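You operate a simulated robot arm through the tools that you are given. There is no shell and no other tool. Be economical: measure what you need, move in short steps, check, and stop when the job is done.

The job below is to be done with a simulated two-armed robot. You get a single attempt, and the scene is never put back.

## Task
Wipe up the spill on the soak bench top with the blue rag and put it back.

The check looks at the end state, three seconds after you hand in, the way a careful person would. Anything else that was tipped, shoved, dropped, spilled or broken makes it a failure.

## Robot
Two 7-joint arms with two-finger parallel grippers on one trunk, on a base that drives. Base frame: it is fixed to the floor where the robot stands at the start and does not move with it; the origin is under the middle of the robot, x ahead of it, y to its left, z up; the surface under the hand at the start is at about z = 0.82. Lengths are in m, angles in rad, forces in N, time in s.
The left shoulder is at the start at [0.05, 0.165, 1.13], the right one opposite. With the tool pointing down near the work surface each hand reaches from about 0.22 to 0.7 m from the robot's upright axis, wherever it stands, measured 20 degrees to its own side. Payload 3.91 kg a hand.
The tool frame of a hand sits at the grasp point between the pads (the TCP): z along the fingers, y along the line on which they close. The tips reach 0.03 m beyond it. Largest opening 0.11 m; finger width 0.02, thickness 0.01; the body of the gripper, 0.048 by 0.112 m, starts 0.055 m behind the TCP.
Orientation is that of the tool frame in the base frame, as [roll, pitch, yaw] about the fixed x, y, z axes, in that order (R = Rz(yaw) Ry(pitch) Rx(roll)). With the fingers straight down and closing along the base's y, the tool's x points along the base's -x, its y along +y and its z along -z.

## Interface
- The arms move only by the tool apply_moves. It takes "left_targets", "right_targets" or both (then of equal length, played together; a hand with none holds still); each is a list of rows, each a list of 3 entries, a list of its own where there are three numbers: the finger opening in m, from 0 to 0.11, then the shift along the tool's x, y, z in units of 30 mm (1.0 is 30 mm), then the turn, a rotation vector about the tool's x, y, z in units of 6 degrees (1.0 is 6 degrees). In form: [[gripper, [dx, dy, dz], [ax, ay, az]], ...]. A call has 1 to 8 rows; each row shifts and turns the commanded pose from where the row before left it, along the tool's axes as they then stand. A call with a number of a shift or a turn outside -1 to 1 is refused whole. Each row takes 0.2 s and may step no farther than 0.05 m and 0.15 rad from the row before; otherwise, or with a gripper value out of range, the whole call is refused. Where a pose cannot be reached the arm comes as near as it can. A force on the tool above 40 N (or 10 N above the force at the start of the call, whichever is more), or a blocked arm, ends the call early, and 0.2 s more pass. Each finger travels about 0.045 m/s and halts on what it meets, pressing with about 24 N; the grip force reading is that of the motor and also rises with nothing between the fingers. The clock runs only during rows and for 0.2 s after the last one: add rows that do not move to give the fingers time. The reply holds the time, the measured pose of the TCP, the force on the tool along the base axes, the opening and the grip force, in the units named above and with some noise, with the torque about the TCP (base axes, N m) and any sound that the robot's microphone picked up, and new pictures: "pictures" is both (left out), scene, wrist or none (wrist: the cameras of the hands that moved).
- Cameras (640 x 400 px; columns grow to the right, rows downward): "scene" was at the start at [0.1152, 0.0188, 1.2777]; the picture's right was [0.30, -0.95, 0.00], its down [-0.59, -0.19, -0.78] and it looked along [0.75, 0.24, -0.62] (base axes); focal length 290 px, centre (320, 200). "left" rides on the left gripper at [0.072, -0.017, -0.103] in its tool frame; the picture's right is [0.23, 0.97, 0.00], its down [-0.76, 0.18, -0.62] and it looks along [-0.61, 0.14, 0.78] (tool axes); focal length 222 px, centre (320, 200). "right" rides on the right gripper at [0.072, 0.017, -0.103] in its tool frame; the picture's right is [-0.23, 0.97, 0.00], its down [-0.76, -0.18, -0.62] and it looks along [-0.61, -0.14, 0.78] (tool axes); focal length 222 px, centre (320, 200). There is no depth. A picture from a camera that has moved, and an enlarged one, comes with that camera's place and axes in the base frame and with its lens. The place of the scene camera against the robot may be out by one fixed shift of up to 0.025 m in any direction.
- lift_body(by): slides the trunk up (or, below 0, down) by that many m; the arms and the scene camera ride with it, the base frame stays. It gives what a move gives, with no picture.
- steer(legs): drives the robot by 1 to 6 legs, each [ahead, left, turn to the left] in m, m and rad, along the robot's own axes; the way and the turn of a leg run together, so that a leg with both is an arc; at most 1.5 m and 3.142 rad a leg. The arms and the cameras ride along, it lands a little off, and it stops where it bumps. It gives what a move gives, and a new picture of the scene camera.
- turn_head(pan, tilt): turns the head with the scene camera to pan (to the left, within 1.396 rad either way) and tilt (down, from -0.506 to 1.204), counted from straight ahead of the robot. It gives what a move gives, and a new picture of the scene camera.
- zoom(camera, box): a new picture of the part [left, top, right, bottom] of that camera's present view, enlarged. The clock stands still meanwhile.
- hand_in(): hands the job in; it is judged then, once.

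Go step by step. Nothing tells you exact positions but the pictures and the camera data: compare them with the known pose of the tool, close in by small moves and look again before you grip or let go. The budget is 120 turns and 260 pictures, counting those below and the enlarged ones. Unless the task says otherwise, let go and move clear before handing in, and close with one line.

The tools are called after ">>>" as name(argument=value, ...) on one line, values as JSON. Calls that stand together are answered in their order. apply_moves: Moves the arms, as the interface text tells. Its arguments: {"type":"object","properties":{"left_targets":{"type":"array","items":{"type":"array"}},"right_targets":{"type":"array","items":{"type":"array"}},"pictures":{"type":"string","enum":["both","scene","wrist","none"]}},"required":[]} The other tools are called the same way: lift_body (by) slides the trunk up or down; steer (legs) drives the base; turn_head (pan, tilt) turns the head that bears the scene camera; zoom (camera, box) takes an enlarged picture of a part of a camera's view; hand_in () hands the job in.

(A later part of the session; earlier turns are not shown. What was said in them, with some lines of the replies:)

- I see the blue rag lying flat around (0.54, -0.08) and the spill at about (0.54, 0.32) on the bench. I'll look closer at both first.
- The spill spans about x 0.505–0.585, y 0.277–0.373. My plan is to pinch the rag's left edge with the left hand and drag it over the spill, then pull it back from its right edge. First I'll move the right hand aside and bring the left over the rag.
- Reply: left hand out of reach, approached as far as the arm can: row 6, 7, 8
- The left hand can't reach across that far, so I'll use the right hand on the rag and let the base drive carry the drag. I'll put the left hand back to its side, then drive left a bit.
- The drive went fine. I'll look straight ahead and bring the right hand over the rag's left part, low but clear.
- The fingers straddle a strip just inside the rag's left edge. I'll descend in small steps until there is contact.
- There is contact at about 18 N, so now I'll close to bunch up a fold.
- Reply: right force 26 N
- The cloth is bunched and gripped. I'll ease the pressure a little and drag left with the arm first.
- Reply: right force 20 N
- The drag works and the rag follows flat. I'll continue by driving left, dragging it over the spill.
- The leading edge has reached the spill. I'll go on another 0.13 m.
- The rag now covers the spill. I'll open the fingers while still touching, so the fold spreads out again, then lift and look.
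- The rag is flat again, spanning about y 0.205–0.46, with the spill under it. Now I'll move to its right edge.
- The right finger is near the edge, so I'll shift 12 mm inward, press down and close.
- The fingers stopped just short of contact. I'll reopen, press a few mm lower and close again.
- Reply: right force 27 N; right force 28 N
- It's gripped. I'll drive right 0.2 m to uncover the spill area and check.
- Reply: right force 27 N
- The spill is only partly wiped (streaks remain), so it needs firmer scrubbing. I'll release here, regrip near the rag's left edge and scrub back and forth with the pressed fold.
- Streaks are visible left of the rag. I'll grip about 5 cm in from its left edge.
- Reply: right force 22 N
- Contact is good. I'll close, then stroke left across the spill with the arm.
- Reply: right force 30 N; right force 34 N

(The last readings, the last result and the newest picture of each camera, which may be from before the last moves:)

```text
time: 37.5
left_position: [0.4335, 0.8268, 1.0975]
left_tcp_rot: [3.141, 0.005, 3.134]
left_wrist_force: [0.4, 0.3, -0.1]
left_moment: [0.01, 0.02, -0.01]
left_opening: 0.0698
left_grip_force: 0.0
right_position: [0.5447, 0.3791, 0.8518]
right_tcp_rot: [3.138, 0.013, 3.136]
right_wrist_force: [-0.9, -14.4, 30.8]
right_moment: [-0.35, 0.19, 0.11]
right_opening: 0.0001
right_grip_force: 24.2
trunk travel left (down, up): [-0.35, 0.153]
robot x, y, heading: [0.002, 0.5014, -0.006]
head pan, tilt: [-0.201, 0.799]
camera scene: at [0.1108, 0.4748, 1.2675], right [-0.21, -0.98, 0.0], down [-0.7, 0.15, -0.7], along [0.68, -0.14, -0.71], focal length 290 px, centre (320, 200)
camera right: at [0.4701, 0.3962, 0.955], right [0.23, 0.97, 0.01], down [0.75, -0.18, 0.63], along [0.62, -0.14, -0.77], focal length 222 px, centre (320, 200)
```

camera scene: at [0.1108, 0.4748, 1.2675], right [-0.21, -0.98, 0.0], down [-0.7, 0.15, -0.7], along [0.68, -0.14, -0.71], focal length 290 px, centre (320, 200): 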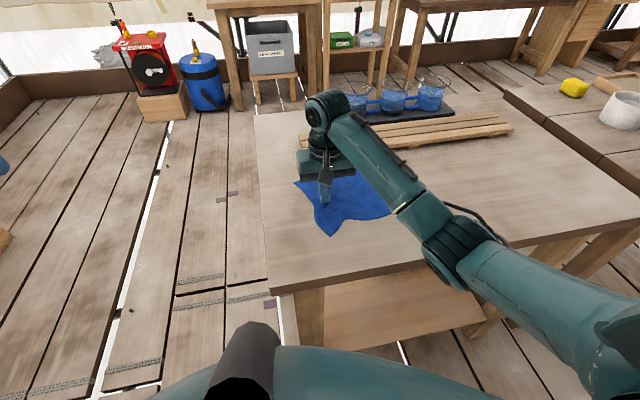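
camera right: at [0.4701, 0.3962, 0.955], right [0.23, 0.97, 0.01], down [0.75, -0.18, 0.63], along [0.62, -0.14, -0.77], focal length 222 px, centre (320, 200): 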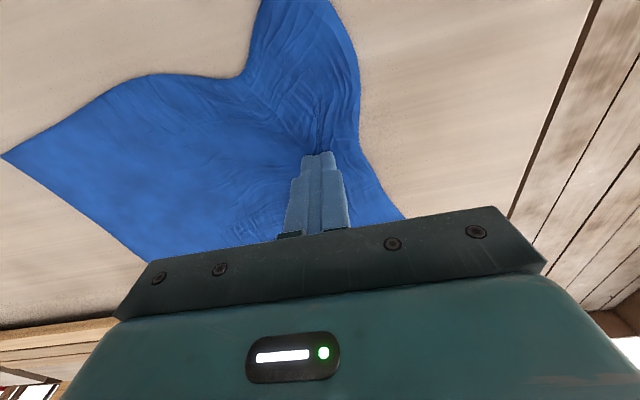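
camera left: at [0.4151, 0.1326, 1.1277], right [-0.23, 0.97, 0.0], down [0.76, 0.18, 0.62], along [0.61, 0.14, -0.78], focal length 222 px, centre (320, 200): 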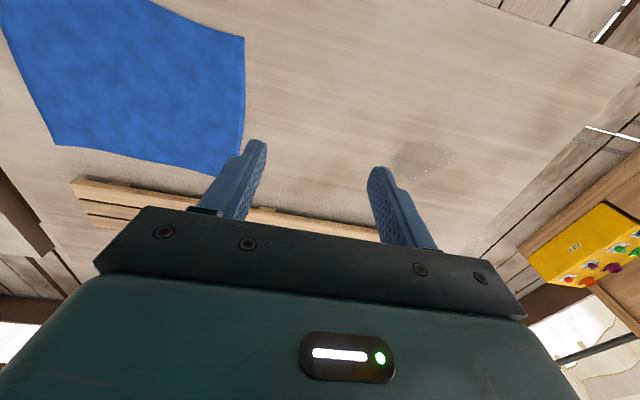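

The fold follows well. Now I'll scrub back and forth in different lanes over the spill area.

>>> apply_moves(right_targets=[[0, [0.22, -0.85, -0.03], [0, 0, 0]], [0, [0.22, -0.85, 0], [0, 0, 0]], [0, [0.22, -0.85, 0], [0, 0, 0]], [0, [0.22, -0.85, 0], [0, 0, 0]], [0, [0, 0.85, 0], [0, 0, 0]], [0, [0, 0.85, 0], [0, 0, 0]], [0, [0, 0.85, 0], [0, 0, 0]], [0, [0, 0.85, 0], [0, 0, 0]]], pictures="scene")

>>> apply_moves(right_targets=[[0, [-0.22, -0.85, 0], [0, 0, 0]], [0, [-0.22, -0.85, 0], [0, 0, 0]], [0, [-0.22, -0.85, 0], [0, 0, 0]], [0, [-0.22, -0.85, 0], [0, 0, 0]], [0, [-0.22, 0.85, 0], [0, 0, 0]], [0, [-0.22, 0.85, 0], [0, 0, 0]], [0, [-0.22, 0.85, 0], [0, 0, 0]], [0, [-0.22, 0.85, 0], [0, 0, 0]]])

```text
time: 39.3
left_position: [0.4336, 0.8292, 1.0965]
left_tcp_rot: [-3.141, 0.001, 3.135]
left_wrist_force: [0.4, 0.6, 0.1]
left_moment: [0.0, -0.04, 0.01]
left_opening: 0.0701
left_grip_force: 0.0
right_position: [0.5195, 0.3805, 0.8517]
right_tcp_rot: [3.138, 0.009, 3.135]
right_wrist_force: [-0.9, -9.5, 22.4]
right_moment: [-0.22, 0.12, 0.04]
right_opening: 0.0
right_grip_force: 24.0
trunk travel left (down, up): [-0.35, 0.153]
robot x, y, heading: [0.0045, 0.497, -0.005]
head pan, tilt: [-0.201, 0.799]
camera scene: at [0.1117, 0.4753, 1.2674], right [-0.21, -0.98, 0.0], down [-0.7, 0.15, -0.7], along [0.68, -0.14, -0.72], focal length 290 px, centre (320, 200)
```

scene: 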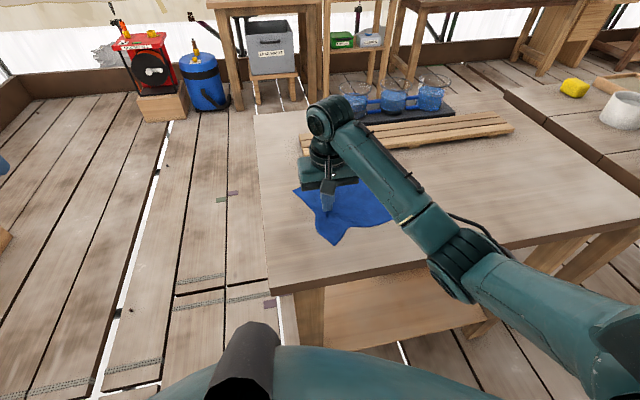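

```text
time: 41.1
left_position: [0.4338, 0.828, 1.0955]
left_tcp_rot: [-3.141, 0.002, 3.136]
left_wrist_force: [-0.9, -0.5, -0.6]
left_moment: [-0.01, 0.02, 0.01]
left_opening: 0.0701
left_grip_force: 0.0
right_position: [0.5725, 0.3798, 0.8517]
right_tcp_rot: [3.139, 0.01, 3.137]
right_wrist_force: [-3.5, -9.3, 23.6]
right_moment: [-0.28, 0.24, 0.05]
right_opening: 0.0001
right_grip_force: 23.9
trunk travel left (down, up): [-0.35, 0.153]
robot x, y, heading: [0.0, 0.4963, -0.011]
head pan, tilt: [-0.201, 0.799]
camera scene: at [0.1111, 0.4752, 1.2675], right [-0.21, -0.98, 0.0], down [-0.7, 0.15, -0.7], along [0.68, -0.14, -0.72], focal length 290 px, centre (320, 200)
camera right: at [0.4987, 0.3971, 0.9552], right [0.23, 0.97, 0.0], down [0.75, -0.18, 0.63], along [0.61, -0.14, -0.78], focal length 222 px, centre (320, 200)
```

scene: 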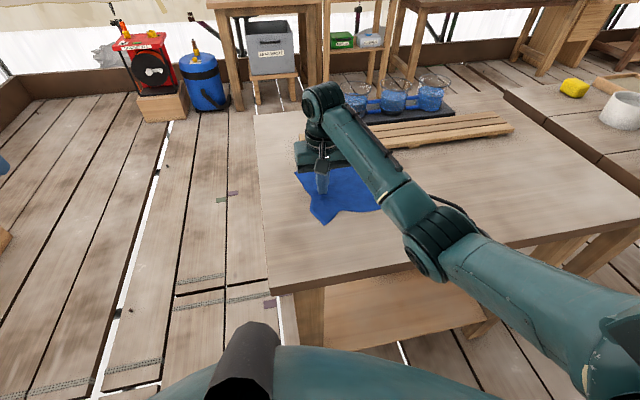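
right: 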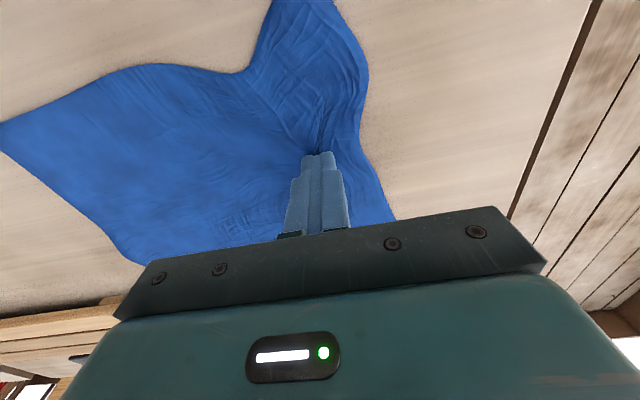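

Scrubbing works and the fold stays gripped. I'll cover more lanes across x 0.50–0.585.

>>> apply_moves(right_targets=[[0, [-0.1, -1, 0], [0, 0, 0]], [0, [-0.1, -1, 0], [0, 0, 0]], [0, [-0.1, -1, 0], [0, 0, 0]], [0, [-0.1, -1, 0], [0, 0, 0]], [0, [0.2, 1, 0], [0, 0, 0]], [0, [0.2, 1, 0], [0, 0, 0]], [0, [0.2, 1, 0], [0, 0, 0]], [0, [0.2, 1, 0], [0, 0, 0]]], pictures="none")

>>> apply_moves(right_targets=[[0, [0.2, -1, 0], [0, 0, 0]], [0, [0.2, -1, 0], [0, 0, 0]], [0, [0.2, -1, 0], [0, 0, 0]], [0, [0.2, -1, 0], [0, 0, 0]], [0, [0.2, 1, 0], [0, 0, 0]], [0, [0.2, 1, 0], [0, 0, 0]], [0, [0.2, 1, 0], [0, 0, 0]], [0, [0.2, 1, 0], [0, 0, 0]]], pictures="none")

>>> apply_moves(right_targets=[[0, [0.1, -1, 0], [0, 0, 0]], [0, [0.1, -1, 0], [0, 0, 0]], [0, [0.1, -1, 0], [0, 0, 0]], [0, [0.1, -1, 0], [0, 0, 0]], [0, [-0.2, 1, 0], [0, 0, 0]], [0, [-0.2, 1, 0], [0, 0, 0]], [0, [-0.2, 1, 0], [0, 0, 0]], [0, [-0.2, 1, 0], [0, 0, 0]]], pictures="none")

>>> apply_moves(right_targets=[[0, [-0.2, -1, 0], [0, 0, 0]], [0, [-0.2, -1, 0], [0, 0, 0]], [0, [-0.2, -1, 0], [0, 0, 0]], [0, [-0.2, -1, 0], [0, 0, 0]], [0, [0, 1, 0], [0, 0, 0]], [0, [0, 1, 0], [0, 0, 0]], [0, [0, 1, 0], [0, 0, 0]], [0, [0, 1, 0], [0, 0, 0]]])

```text
time: 42.9
left_position: [0.4342, 0.829, 1.0967]
left_tcp_rot: [-3.141, 0.002, 3.134]
left_wrist_force: [0.5, 0.2, -0.9]
left_moment: [0.0, 0.0, 0.02]
left_opening: 0.0701
left_grip_force: 0.1
right_position: [0.5577, 0.377, 0.8516]
right_tcp_rot: [3.14, 0.006, 3.138]
right_wrist_force: [0.8, -5.3, 15.5]
right_moment: [-0.15, 0.04, 0.04]
right_opening: 0.0
right_grip_force: 24.1
trunk travel left (down, up): [-0.35, 0.153]
robot x, y, heading: [-0.001, 0.4984, -0.007]
head pan, tilt: [-0.201, 0.799]
```

```text
time: 44.7
left_position: [0.4354, 0.8279, 1.0971]
left_tcp_rot: [-3.141, 0.002, 3.134]
left_wrist_force: [-0.8, -0.7, -0.3]
left_moment: [-0.02, 0.02, 0.03]
left_opening: 0.07
left_grip_force: 0.1
right_position: [0.5108, 0.3805, 0.8511]
right_tcp_rot: [3.138, 0.012, 3.134]
right_wrist_force: [2.2, -12.2, 28.7]
right_moment: [-0.32, 0.1, 0.1]
right_opening: 0.0002
right_grip_force: 23.8
trunk travel left (down, up): [-0.35, 0.153]
robot x, y, heading: [0.0023, 0.4946, -0.01]
head pan, tilt: [-0.201, 0.799]
```

```text
time: 46.5
left_position: [0.4341, 0.8283, 1.0955]
left_tcp_rot: [-3.14, 0.002, 3.134]
left_wrist_force: [-0.6, 0.2, 0.3]
left_moment: [0.05, -0.01, 0.0]
left_opening: 0.07
left_grip_force: 0.0
right_position: [0.5255, 0.381, 0.8525]
right_tcp_rot: [3.139, 0.006, 3.137]
right_wrist_force: [-2.1, -4.5, 11.2]
right_moment: [-0.1, 0.1, 0.01]
right_opening: 0.0001
right_grip_force: 23.5
trunk travel left (down, up): [-0.35, 0.153]
robot x, y, heading: [0.0008, 0.4988, -0.007]
head pan, tilt: [-0.201, 0.799]
```

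```text
time: 48.3
left_position: [0.4346, 0.8289, 1.0967]
left_tcp_rot: [-3.141, 0.003, 3.134]
left_wrist_force: [0.7, 0.1, -0.1]
left_moment: [-0.01, 0.0, -0.01]
left_opening: 0.0697
left_grip_force: 0.1
right_position: [0.5465, 0.3816, 0.8516]
right_tcp_rot: [3.139, 0.004, 3.138]
right_wrist_force: [-1.7, -4.7, 12.9]
right_moment: [-0.14, 0.06, 0.06]
right_opening: 0.0001
right_grip_force: 24.5
trunk travel left (down, up): [-0.35, 0.153]
robot x, y, heading: [0.0009, 0.5029, -0.009]
head pan, tilt: [-0.201, 0.799]
camera scene: at [0.1123, 0.4756, 1.2671], right [-0.21, -0.98, 0.0], down [-0.7, 0.15, -0.7], along [0.68, -0.14, -0.72], focal length 290 px, centre (320, 200)
camera right: at [0.474, 0.3988, 0.9557], right [0.23, 0.97, 0.0], down [0.76, -0.18, 0.63], along [0.61, -0.14, -0.78], focal length 222 px, centre (320, 200)
```

scene: 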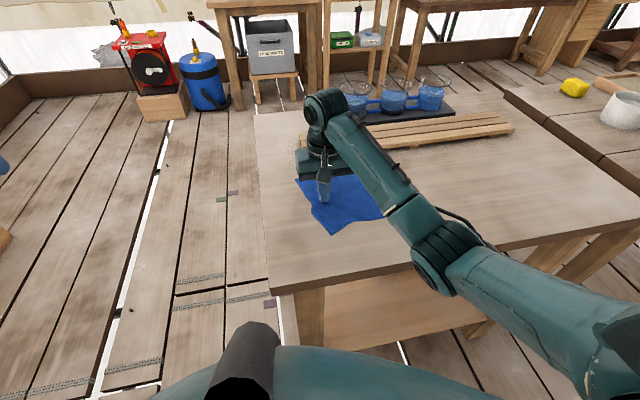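
right: 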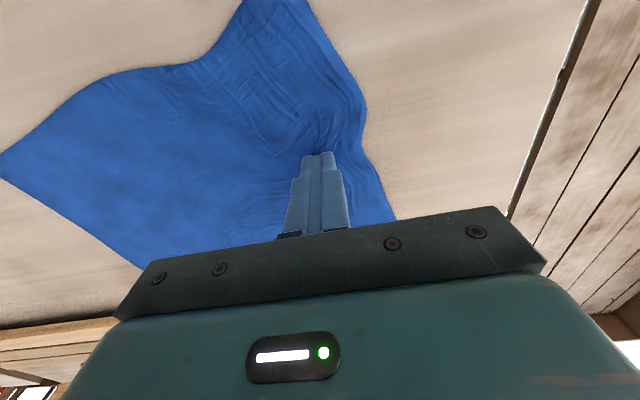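

I'll do one more set of passes for thoroughness before uncovering.

>>> apply_moves(right_targets=[[0, [-0.3, -1, 0], [0, 0, 0]], [0, [-0.3, -1, 0], [0, 0, 0]], [0, [-0.2, -1, 0], [0, 0, 0]], [0, [0, -1, 0], [0, 0, 0]], [0, [0, 1, 0], [0, 0, 0]], [0, [0, 1, 0], [0, 0, 0]], [0, [0, 1, 0], [0, 0, 0]], [0, [0, 1, 0], [0, 0, 0]]], pictures="none")

>>> apply_moves(right_targets=[[0, [0.2, -1, 0], [0, 0, 0]], [0, [0.2, -1, 0], [0, 0, 0]], [0, [0.2, -1, 0], [0, 0, 0]], [0, [0, -1, 0], [0, 0, 0]], [0, [0.1, 1, 0], [0, 0, 0]], [0, [0.1, 1, 0], [0, 0, 0]], [0, [0.1, 1, 0], [0, 0, 0]], [0, [0.1, 1, 0], [0, 0, 0]]], pictures="none")

>>> apply_moves(right_targets=[[0, [0.3, -1, 0], [0, 0, 0]], [0, [0.3, -1, 0], [0, 0, 0]], [0, [0.3, -1, 0], [0, 0, 0]], [0, [0, -1, 0], [0, 0, 0]], [0, [0, 1, 0], [0, 0, 0]], [0, [0, 1, 0], [0, 0, 0]], [0, [0, 1, 0], [0, 0, 0]], [0, [0, 1, 0], [0, 0, 0]]], pictures="none")

>>> apply_moves(right_targets=[[0, [-0.2, 0.5, 0], [0, 0, 0]], [0.015, [0, 0, 0], [0, 0, 0]], [0.03, [0, 0, 0], [0, 0, 0]], [0.045, [0, 0, 0], [0, 0, 0]], [0.06, [0, 0, 0], [0, 0, 0]], [0.06, [0, 0, -0.5], [0, 0, 0]], [0.06, [0, 0, -1], [0, 0, 0]], [0.06, [0, -1, -1], [0, 0, 0]]])

```text
time: 50.1
left_position: [0.4345, 0.8287, 1.0962]
left_tcp_rot: [3.141, 0.0, 3.135]
left_wrist_force: [-0.1, -0.7, -1.0]
left_moment: [-0.01, 0.0, -0.01]
left_opening: 0.0702
left_grip_force: 0.0
right_position: [0.5757, 0.3793, 0.8529]
right_tcp_rot: [3.14, 0.006, 3.137]
right_wrist_force: [-0.1, 0.0, -0.2]
right_moment: [0.02, -0.02, 0.0]
right_opening: 0.0
right_grip_force: 23.4
trunk travel left (down, up): [-0.35, 0.153]
robot x, y, heading: [0.0003, 0.4999, -0.006]
head pan, tilt: [-0.201, 0.799]
```

```text
time: 51.9
left_position: [0.4354, 0.8286, 1.0963]
left_tcp_rot: [3.141, 0.002, 3.135]
left_wrist_force: [-0.8, 0.9, 0.3]
left_moment: [0.02, 0.02, -0.04]
left_opening: 0.0701
left_grip_force: 0.0
right_position: [0.5427, 0.3798, 0.8526]
right_tcp_rot: [3.137, 0.009, 3.137]
right_wrist_force: [-0.9, -4.7, 17.7]
right_moment: [-0.15, 0.12, 0.05]
right_opening: 0.0001
right_grip_force: 24.0
trunk travel left (down, up): [-0.35, 0.153]
robot x, y, heading: [0.0, 0.5035, -0.001]
head pan, tilt: [-0.201, 0.799]
```

```text
time: 53.7
left_position: [0.4341, 0.8286, 1.0972]
left_tcp_rot: [-3.141, 0.002, 3.135]
left_wrist_force: [-0.5, 0.2, 0.3]
left_moment: [0.0, 0.03, -0.02]
left_opening: 0.0701
left_grip_force: 0.0
right_position: [0.5146, 0.3809, 0.8512]
right_tcp_rot: [3.139, 0.008, 3.139]
right_wrist_force: [-0.1, -6.6, 24.2]
right_moment: [-0.2, 0.15, 0.01]
right_opening: 0.0
right_grip_force: 24.4
trunk travel left (down, up): [-0.35, 0.153]
robot x, y, heading: [-0.0025, 0.5014, -0.008]
head pan, tilt: [-0.201, 0.799]
```

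```text
time: 55.5
left_position: [0.4351, 0.8293, 1.0972]
left_tcp_rot: [3.141, -0.001, 3.134]
left_wrist_force: [0.7, -0.2, 0.6]
left_moment: [0.02, 0.02, -0.02]
left_opening: 0.0698
left_grip_force: 0.1
right_position: [0.5191, 0.364, 0.9229]
right_tcp_rot: [3.139, 0.003, 3.137]
right_wrist_force: [-0.2, 0.4, 0.4]
right_moment: [0.0, -0.04, 0.03]
right_opening: 0.0598
right_grip_force: 0.0
trunk travel left (down, up): [-0.35, 0.153]
robot x, y, heading: [0.0011, 0.4995, -0.008]
head pan, tilt: [-0.201, 0.799]
camera scene: at [0.1132, 0.475, 1.267], right [-0.21, -0.98, 0.0], down [-0.7, 0.15, -0.7], along [0.68, -0.14, -0.72], focal length 290 px, centre (320, 200)
camera right: at [0.4461, 0.3799, 1.0276], right [0.23, 0.97, 0.0], down [0.76, -0.18, 0.63], along [0.61, -0.14, -0.78], focal length 222 px, centre (320, 200)
```

scene: 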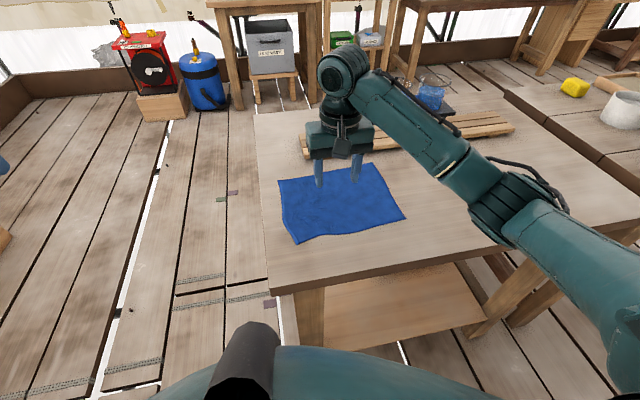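
right: 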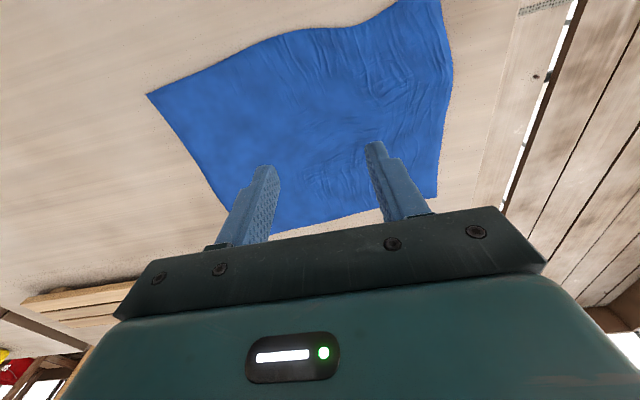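

The rag is flat again with its right edge at about y 0.226. I'll regrip it there and drag it back.

>>> apply_moves(right_targets=[[0.06, [-0.3, -1, 0], [0, 0, 0]], [0.06, [-0.3, -1, 0.5], [0, 0, 0]], [0.06, [-0.3, -0.95, 0.9], [0, 0, 0]], [0.06, [0, 0, 0.7], [0, 0, 0]], [0.06, [0, 0, 0.2], [0, 0, 0]], [0.06, [0, 0, 0.15], [0, 0, 0]], [0.06, [0, 0, 0.05], [0, 0, 0]], [0.06, [0, 0, 0], [0, 0, 0]]])

```text
time: 57.3
left_position: [0.4341, 0.8292, 1.0962]
left_tcp_rot: [3.141, 0.002, 3.136]
left_wrist_force: [-0.1, -0.3, 0.2]
left_moment: [0.01, -0.02, -0.02]
left_opening: 0.07
left_grip_force: 0.1
right_position: [0.5494, 0.2766, 0.8513]
right_tcp_rot: [3.138, 0.01, 3.137]
right_wrist_force: [0.2, -1.9, 18.3]
right_moment: [-0.66, 0.08, 0.02]
right_opening: 0.0602
right_grip_force: 0.6
trunk travel left (down, up): [-0.35, 0.153]
robot x, y, heading: [0.0018, 0.4991, -0.008]
head pan, tilt: [-0.201, 0.799]
camera scene: at [0.112, 0.4761, 1.2675], right [-0.21, -0.98, 0.0], down [-0.7, 0.15, -0.7], along [0.68, -0.14, -0.72], focal length 290 px, centre (320, 200)
camera right: at [0.475, 0.2943, 0.9551], right [0.23, 0.97, 0.01], down [0.75, -0.18, 0.63], along [0.61, -0.14, -0.78], focal length 222 px, centre (320, 200)
```

scene: 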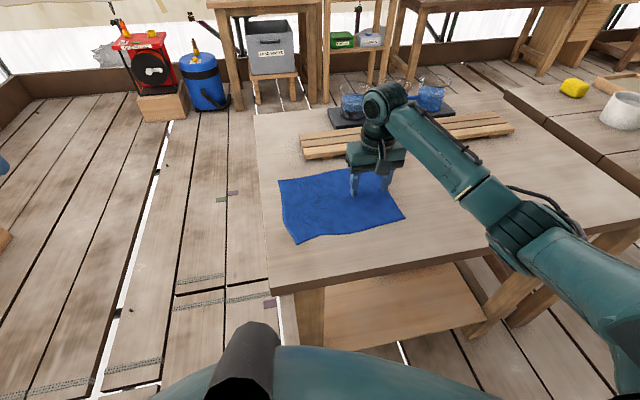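
right: 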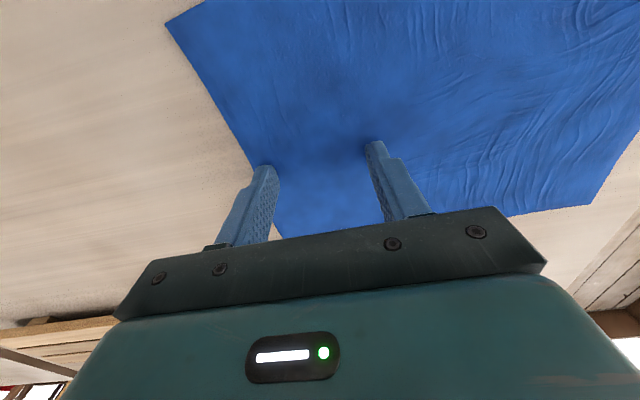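

>>> apply_moves(right_targets=[[0.045, [0, 0, 0], [0, 0, 0]], [0.03, [0, 0, 0], [0, 0, 0]], [0.015, [0, 0, 0], [0, 0, 0]], [0.0, [0, 0, 0], [0, 0, 0]], [0.0, [0, 0, 0], [0, 0, 0]], [0.0, [0, 0, 0], [0, 0, 0]]], pictures="wrist")

>>> steer(legs=[[0, -0.2, 0]])

>>> zoom(camera="scene", box=[190, 150, 330, 260])

```text
time: 58.7
left_position: [0.4329, 0.8295, 1.0958]
left_tcp_rot: [3.141, 0.0, 3.136]
left_wrist_force: [0.5, -0.8, 0.2]
left_moment: [-0.01, -0.02, 0.0]
left_opening: 0.0703
left_grip_force: 0.1
right_position: [0.5477, 0.2778, 0.8508]
right_tcp_rot: [3.138, 0.01, 3.138]
right_wrist_force: [0.1, -0.2, 25.2]
right_moment: [-0.04, 0.06, 0.02]
right_opening: 0.0001
right_grip_force: 23.7
trunk travel left (down, up): [-0.35, 0.153]
robot x, y, heading: [0.0039, 0.4981, 0.0]
head pan, tilt: [-0.201, 0.799]
camera right: at [0.4745, 0.2948, 0.9551], right [0.23, 0.97, 0.01], down [0.75, -0.18, 0.63], along [0.61, -0.14, -0.78], focal length 222 px, centre (320, 200)
```

right: 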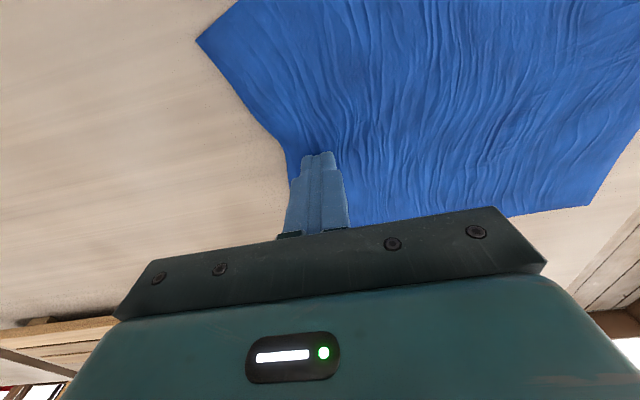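

```text
time: 61.1
left_position: [0.4325, 0.6241, 1.0966]
left_tcp_rot: [-3.141, 0.001, 3.137]
left_wrist_force: [0.0, -0.5, -0.3]
left_moment: [0.0, -0.03, 0.02]
left_opening: 0.0702
left_grip_force: 0.0
right_position: [0.5489, 0.071, 0.8511]
right_tcp_rot: [3.141, 0.011, 3.141]
right_wrist_force: [1.6, 2.3, 24.9]
right_moment: [0.07, 0.06, -0.01]
right_opening: 0.0
right_grip_force: 24.5
trunk travel left (down, up): [-0.35, 0.153]
robot x, y, heading: [-0.0016, 0.2947, -0.006]
head pan, tilt: [-0.201, 0.799]
camera scene: at [0.1105, 0.2707, 1.2674], right [-0.2, -0.98, 0.0], down [-0.7, 0.14, -0.7], along [0.68, -0.14, -0.72], focal length 290 px, centre (320, 200)
```

scene: 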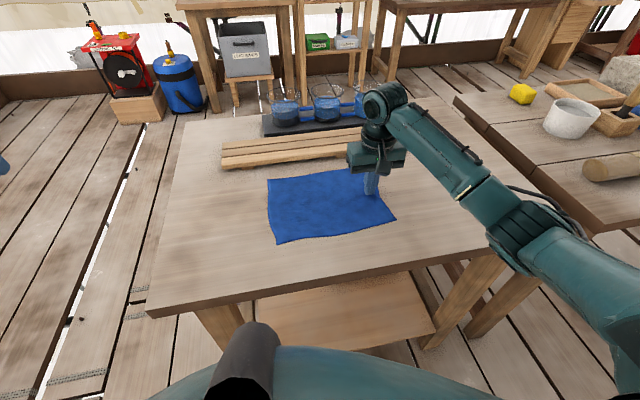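

```text
3.64 times, centred on (260, 205) of scene
camera zoom: at [0.1105, 0.2707, 1.2674], right [-0.2, -0.98, 0.0], down [-0.7, 0.14, -0.7], along [0.68, -0.14, -0.72], focal length 1052 px, centre (538, 182)
```

zoom: 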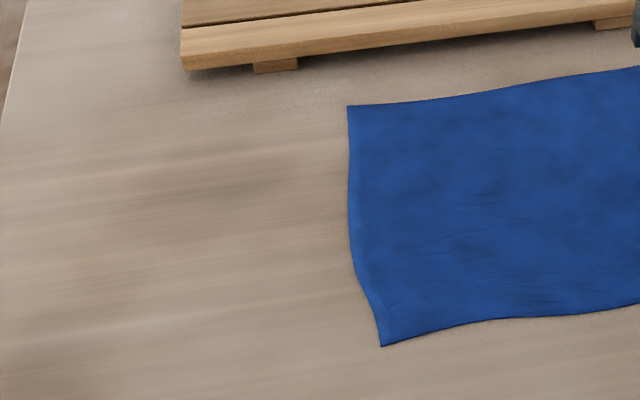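

The uncovered part is clean. The rag needs about 0.243 m more to the right to be back where it was.

>>> steer(legs=[[0, -0.24, 0.005]])

>>> zoom(camera="scene", box=[120, 130, 420, 310])

```text
time: 63.9
left_position: [0.4303, 0.383, 1.0966]
left_tcp_rot: [-3.139, 0.001, -3.139]
left_wrist_force: [-0.1, 0.1, 0.6]
left_moment: [-0.01, 0.01, 0.02]
left_opening: 0.0699
left_grip_force: 0.1
right_position: [0.5505, -0.1711, 0.8522]
right_tcp_rot: [-3.141, 0.011, -3.14]
right_wrist_force: [1.2, 1.8, 18.7]
right_moment: [0.03, 0.02, -0.01]
right_opening: 0.0001
right_grip_force: 24.0
trunk travel left (down, up): [-0.35, 0.153]
robot x, y, heading: [0.0026, 0.0511, 0.003]
head pan, tilt: [-0.201, 0.799]
camera scene: at [0.1111, 0.0262, 1.2674], right [-0.2, -0.98, 0.0], down [-0.7, 0.14, -0.7], along [0.68, -0.14, -0.72], focal length 290 px, centre (320, 200)
```

scene: 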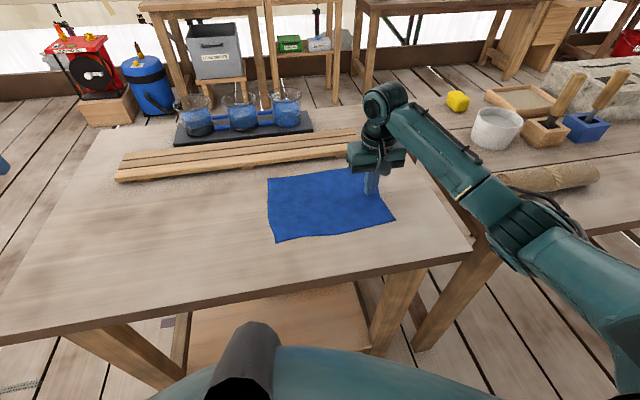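

```text
2.13 times, centred on (270, 220) of scene
camera zoom: at [0.1111, 0.0262, 1.2674], right [-0.2, -0.98, 0.0], down [-0.7, 0.14, -0.7], along [0.68, -0.14, -0.72], focal length 618 px, centre (427, 157)
```

zoom: 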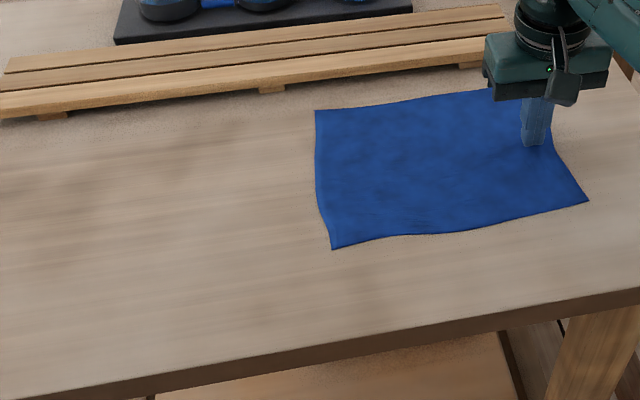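

The spill looks gone and the rag is in its place. I'll release with the spreading motion and lift clear.

>>> apply_moves(right_targets=[[0.015, [0, 0, 0], [0, 0, 0]], [0.03, [0, 0, 0], [0, 0, 0]], [0.045, [0, 0, 0], [0, 0, 0]], [0.06, [0, 0, 0], [0, 0, 0]], [0.06, [0, 0, -0.5], [0, 0, 0]], [0.06, [0, 0, -1], [0, 0, 0]], [0.06, [0, 0, -1], [0, 0, 0]], [0.06, [0, 0, -1], [0, 0, 0]]], pictures="none")

>>> apply_moves(right_targets=[[0.06, [0, -1, -0.8], [0, 0, 0]], [0.06, [0, -1, -0.5], [0, 0, 0]], [0.06, [0, -1, 0], [0, 0, 0]], [0.06, [0, -1, 0], [0, 0, 0]], [0.06, [0, -1, 0], [0, 0, 0]]])

>>> zoom(camera="left", box=[160, 60, 400, 210])

```text
time: 65.7
left_position: [0.432, 0.3817, 1.0959]
left_tcp_rot: [3.141, -0.001, -3.14]
left_wrist_force: [0.3, -0.7, -0.1]
left_moment: [0.01, 0.01, 0.0]
left_opening: 0.0702
left_grip_force: 0.1
right_position: [0.5515, -0.1713, 0.9572]
right_tcp_rot: [3.14, 0.008, -3.137]
right_wrist_force: [-0.8, -0.1, -0.3]
right_moment: [0.01, -0.01, 0.0]
right_opening: 0.0603
right_grip_force: 0.1
trunk travel left (down, up): [-0.35, 0.153]
robot x, y, heading: [0.0025, 0.0473, 0.003]
head pan, tilt: [-0.201, 0.799]
```

```text
time: 66.9
left_position: [0.4323, 0.3812, 1.0943]
left_tcp_rot: [3.142, -0.001, -3.139]
left_wrist_force: [-0.3, 0.1, 0.2]
left_moment: [0.02, 0.02, -0.05]
left_opening: 0.0701
left_grip_force: 0.0
right_position: [0.5498, -0.3215, 0.9935]
right_tcp_rot: [3.14, 0.009, -3.138]
right_wrist_force: [-0.4, 0.2, -1.0]
right_moment: [0.0, 0.0, -0.01]
right_opening: 0.0599
right_grip_force: 0.0
trunk travel left (down, up): [-0.35, 0.153]
robot x, y, heading: [-0.0012, 0.0508, 0.007]
head pan, tilt: [-0.201, 0.799]
camera scene: at [0.1128, 0.0252, 1.2671], right [-0.2, -0.98, 0.0], down [-0.7, 0.14, -0.7], along [0.68, -0.14, -0.72], focal length 290 px, centre (320, 200)
camera right: at [0.4768, -0.3042, 1.0974], right [0.22, 0.97, 0.0], down [0.76, -0.18, 0.63], along [0.61, -0.14, -0.78], focal length 222 px, centre (320, 200)
```

scene: 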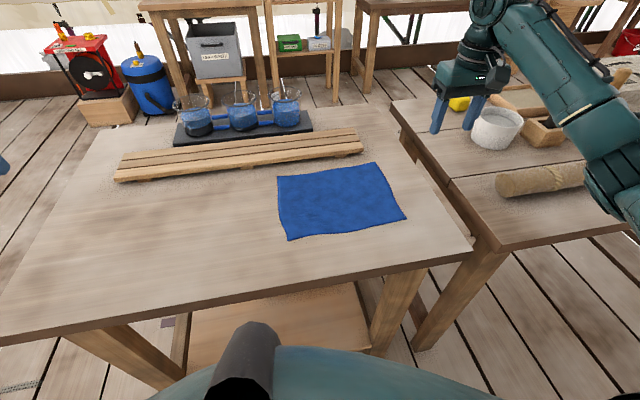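
right: 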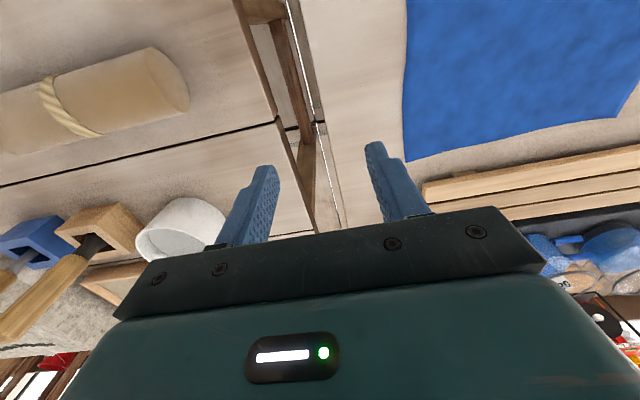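

```text
2.67 times, centred on (280, 135) of left
camera zoom: at [0.3588, 0.3637, 1.2009], right [-0.23, 0.97, 0.0], down [0.76, 0.18, 0.62], along [0.61, 0.14, -0.78], focal length 592 px, centre (427, 373)
```

zoom: 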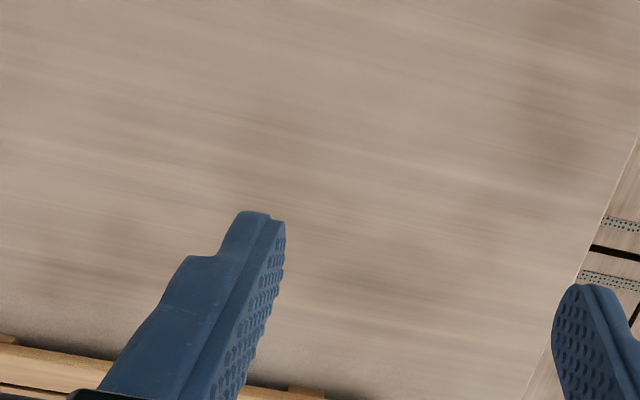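

The spill spot is clean. The rag sits about 2.5 cm too far right of its original place, so I'll regrip near the middle and nudge it back left.

>>> apply_moves(right_targets=[[0.06, [0, 1, 0], [0, 0, 0]], [0.06, [0, 1, 0], [0, 0, 0]], [0.06, [0, 1, 0], [0, 0, 0]], [0.06, [0, 1, 0], [0, 0, 0]], [0.06, [0, 1, 0], [0, 0, 0]], [0.06, [0, 1, 0.6], [0, 0, 0]], [0.06, [0, 1, 0.8], [0, 0, 0]], [0.06, [0, 0.9, 0.9], [0, 0, 0]]], pictures="none")

>>> apply_moves(right_targets=[[0.06, [0, 0, 0.9], [0, 0, 0]], [0.06, [0, 0, 0.9], [0, 0, 0]], [0.06, [0, 0, 0.4], [0, 0, 0]], [0.06, [0, 0, 0.2], [0, 0, 0]], [0.06, [0, 0, 0.1], [0, 0, 0]], [0.06, [0, 0, 0], [0, 0, 0]]])

```text
time: 68.7
left_position: [0.4318, 0.3821, 1.0961]
left_tcp_rot: [-3.141, -0.001, -3.139]
left_wrist_force: [0.9, 1.0, 1.3]
left_moment: [0.02, 0.01, 0.01]
left_opening: 0.0702
left_grip_force: 0.0
right_position: [0.5496, -0.0866, 0.9245]
right_tcp_rot: [3.139, 0.009, -3.141]
right_wrist_force: [-0.6, 0.2, 0.3]
right_moment: [0.04, -0.01, -0.03]
right_opening: 0.0599
right_grip_force: 0.1
trunk travel left (down, up): [-0.35, 0.153]
robot x, y, heading: [0.0025, 0.043, 0.007]
head pan, tilt: [-0.201, 0.799]
```

```text
time: 70.1
left_position: [0.4314, 0.381, 1.0949]
left_tcp_rot: [3.141, 0.003, -3.139]
left_wrist_force: [-0.6, 0.2, -0.1]
left_moment: [0.03, 0.05, 0.01]
left_opening: 0.0699
left_grip_force: 0.1
right_position: [0.5512, -0.0854, 0.8513]
right_tcp_rot: [3.14, 0.011, -3.141]
right_wrist_force: [-0.5, -1.8, 10.4]
right_moment: [-0.17, 0.08, 0.04]
right_opening: 0.0596
right_grip_force: 0.5
trunk travel left (down, up): [-0.35, 0.153]
robot x, y, heading: [-0.0009, 0.0493, 0.005]
head pan, tilt: [-0.201, 0.799]
camera scene: at [0.1119, 0.0255, 1.2674], right [-0.2, -0.98, 0.0], down [-0.7, 0.14, -0.7], along [0.68, -0.14, -0.72], focal length 290 px, centre (320, 200)
camera right: at [0.4763, -0.068, 0.9549], right [0.23, 0.97, 0.0], down [0.75, -0.18, 0.63], along [0.62, -0.14, -0.78], focal length 222 px, centre (320, 200)
```

scene: 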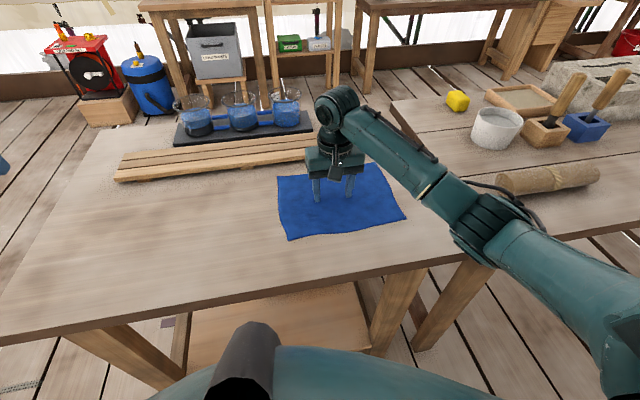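
right: 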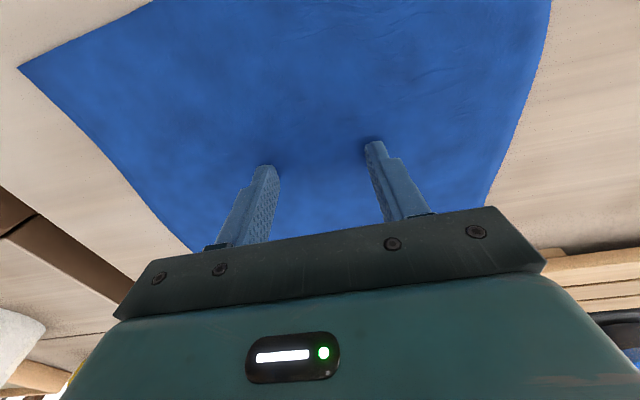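

>>> apply_moves(right_targets=[[0.04, [0, 0, 0.06], [0, 0, 0]], [0.02, [0, 0, 0], [0, 0, 0]], [0.0, [0, 0, 0], [0, 0, 0]], [0.0, [0, 0, 0], [0, 0, 0]], [0.0, [0, 0, 0], [0, 0, 0]], [0.0, [0, 0.45, 0], [0, 0, 0]], [0.0, [0, 0.45, 0], [0, 0, 0]], [0.0, [0, 0, 0], [0, 0, 0]]], pictures="wrist")

>>> apply_moves(right_targets=[[0.015, [0, 0, 0], [0, 0, 0]], [0.03, [0, 0, 0], [0, 0, 0]], [0.045, [0, 0, 0], [0, 0, 0]], [0.06, [0, 0, 0], [0, 0, 0]], [0.06, [0, 0, -0.5], [0, 0, 0]], [0.06, [0, 0, -1], [0, 0, 0]], [0.06, [0, 0, -1], [0, 0, 0]], [0.06, [0, 0, -1], [0, 0, 0]]], pictures="none")

>>> apply_moves(right_targets=[[0.06, [0, -1, -0.8], [0, 0, 0]], [0.06, [0, -1, -0.5], [0, 0, 0]], [0.06, [0, -1, 0], [0, 0, 0]], [0.06, [0, -1, 0], [0, 0, 0]], [0.06, [0, -1, 0], [0, 0, 0]], [0.06, [0, -1, 0], [0, 0, 0]], [0.06, [0, -1, 0], [0, 0, 0]], [0.06, [0, -1, 0], [0, 0, 0]]], pictures="scene")

```text
time: 71.9
left_position: [0.4302, 0.3811, 1.0973]
left_tcp_rot: [-3.141, 0.003, -3.14]
left_wrist_force: [-0.6, -0.6, 0.5]
left_moment: [0.02, 0.02, -0.03]
left_opening: 0.0703
left_grip_force: 0.1
right_position: [0.5494, -0.0566, 0.8521]
right_tcp_rot: [3.141, 0.014, -3.141]
right_wrist_force: [0.8, -6.9, 23.9]
right_moment: [-0.21, 0.13, 0.05]
right_opening: 0.0
right_grip_force: 24.1
trunk travel left (down, up): [-0.35, 0.153]
robot x, y, heading: [0.0015, 0.0495, 0.004]
head pan, tilt: [-0.201, 0.799]
camera right: at [0.4751, -0.0411, 0.9546], right [0.23, 0.97, 0.0], down [0.75, -0.18, 0.63], along [0.62, -0.14, -0.77], focal length 222 px, centre (320, 200)
```

right: 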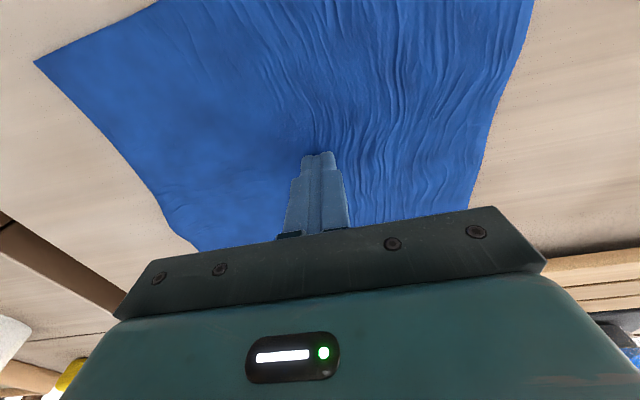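

```text
time: 73.7
left_position: [0.4311, 0.3822, 1.0964]
left_tcp_rot: [-3.141, -0.002, -3.139]
left_wrist_force: [0.7, 0.3, -0.4]
left_moment: [-0.02, -0.02, -0.03]
left_opening: 0.0703
left_grip_force: 0.0
right_position: [0.55, -0.0567, 0.9536]
right_tcp_rot: [3.14, 0.007, -3.139]
right_wrist_force: [-0.3, -0.6, 0.6]
right_moment: [0.02, 0.01, 0.0]
right_opening: 0.0599
right_grip_force: 0.0
trunk travel left (down, up): [-0.35, 0.153]
robot x, y, heading: [-0.0004, 0.0498, 0.007]
head pan, tilt: [-0.201, 0.799]
```

```text
time: 75.5
left_position: [0.4311, 0.3813, 1.0961]
left_tcp_rot: [-3.141, 0.0, -3.141]
left_wrist_force: [0.2, -0.9, -1.4]
left_moment: [0.01, 0.02, 0.03]
left_opening: 0.0702
left_grip_force: 0.1
right_position: [0.5489, -0.2966, 0.9906]
right_tcp_rot: [3.14, 0.007, -3.137]
right_wrist_force: [-0.6, 0.0, 0.5]
right_moment: [-0.01, -0.02, 0.02]
right_opening: 0.0601
right_grip_force: 0.1
trunk travel left (down, up): [-0.35, 0.153]
robot x, y, heading: [0.0032, 0.0476, -0.0]
head pan, tilt: [-0.201, 0.799]
camera scene: at [0.1127, 0.0252, 1.2671], right [-0.2, -0.98, 0.0], down [-0.7, 0.14, -0.7], along [0.68, -0.14, -0.72], focal length 290 px, centre (320, 200)
```

scene: 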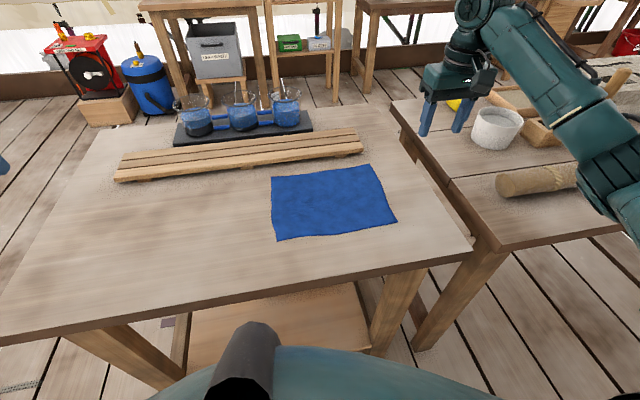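

The rag now lies flat, within about 1–1.5 cm of its original place. I'll take one last close look at the spill spot.

>>> zoom(camera="scene", box=[90, 150, 290, 275])

>>> zoom(camera="left", box=[130, 60, 350, 200])

```text
3.20 times, centred on (190, 212) of scene
camera zoom: at [0.1127, 0.0252, 1.2671], right [-0.2, -0.98, 0.0], down [-0.7, 0.14, -0.7], along [0.68, -0.14, -0.72], focal length 926 px, centre (736, 160)
```

zoom: 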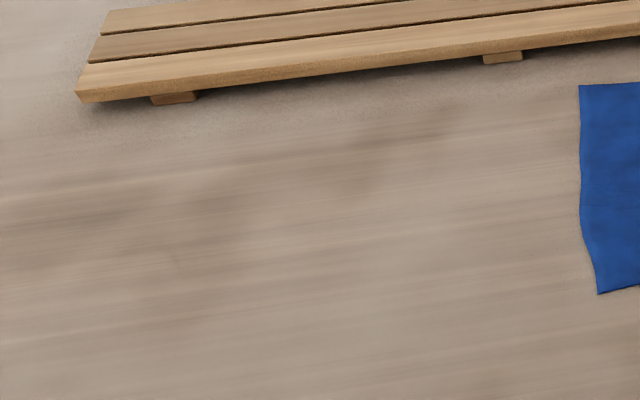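

```text
2.86 times, centred on (240, 130) of left
camera zoom: at [0.3587, 0.3638, 1.2009], right [-0.23, 0.97, 0.0], down [0.76, 0.18, 0.62], along [0.61, 0.14, -0.78], focal length 635 px, centre (549, 400)
```

zoom: 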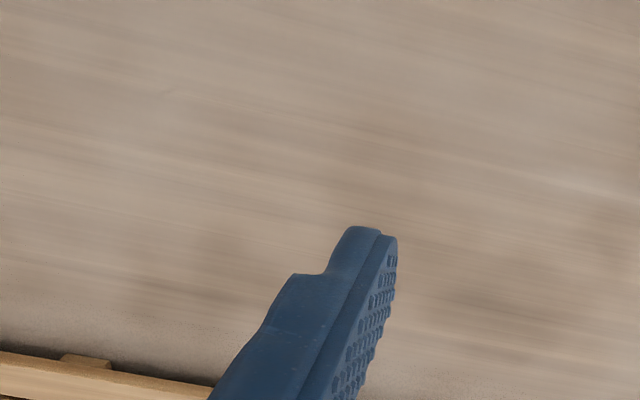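

The bench top is clean, the rag is back in place, and both hands are clear, so I'm handing in.

>>> hand_in()

```text
The job is handed in.
```

The spill on the soak bench is wiped up, and the blue rag is flat again within about 1.5 cm of where it started, with nothing else seen to move.
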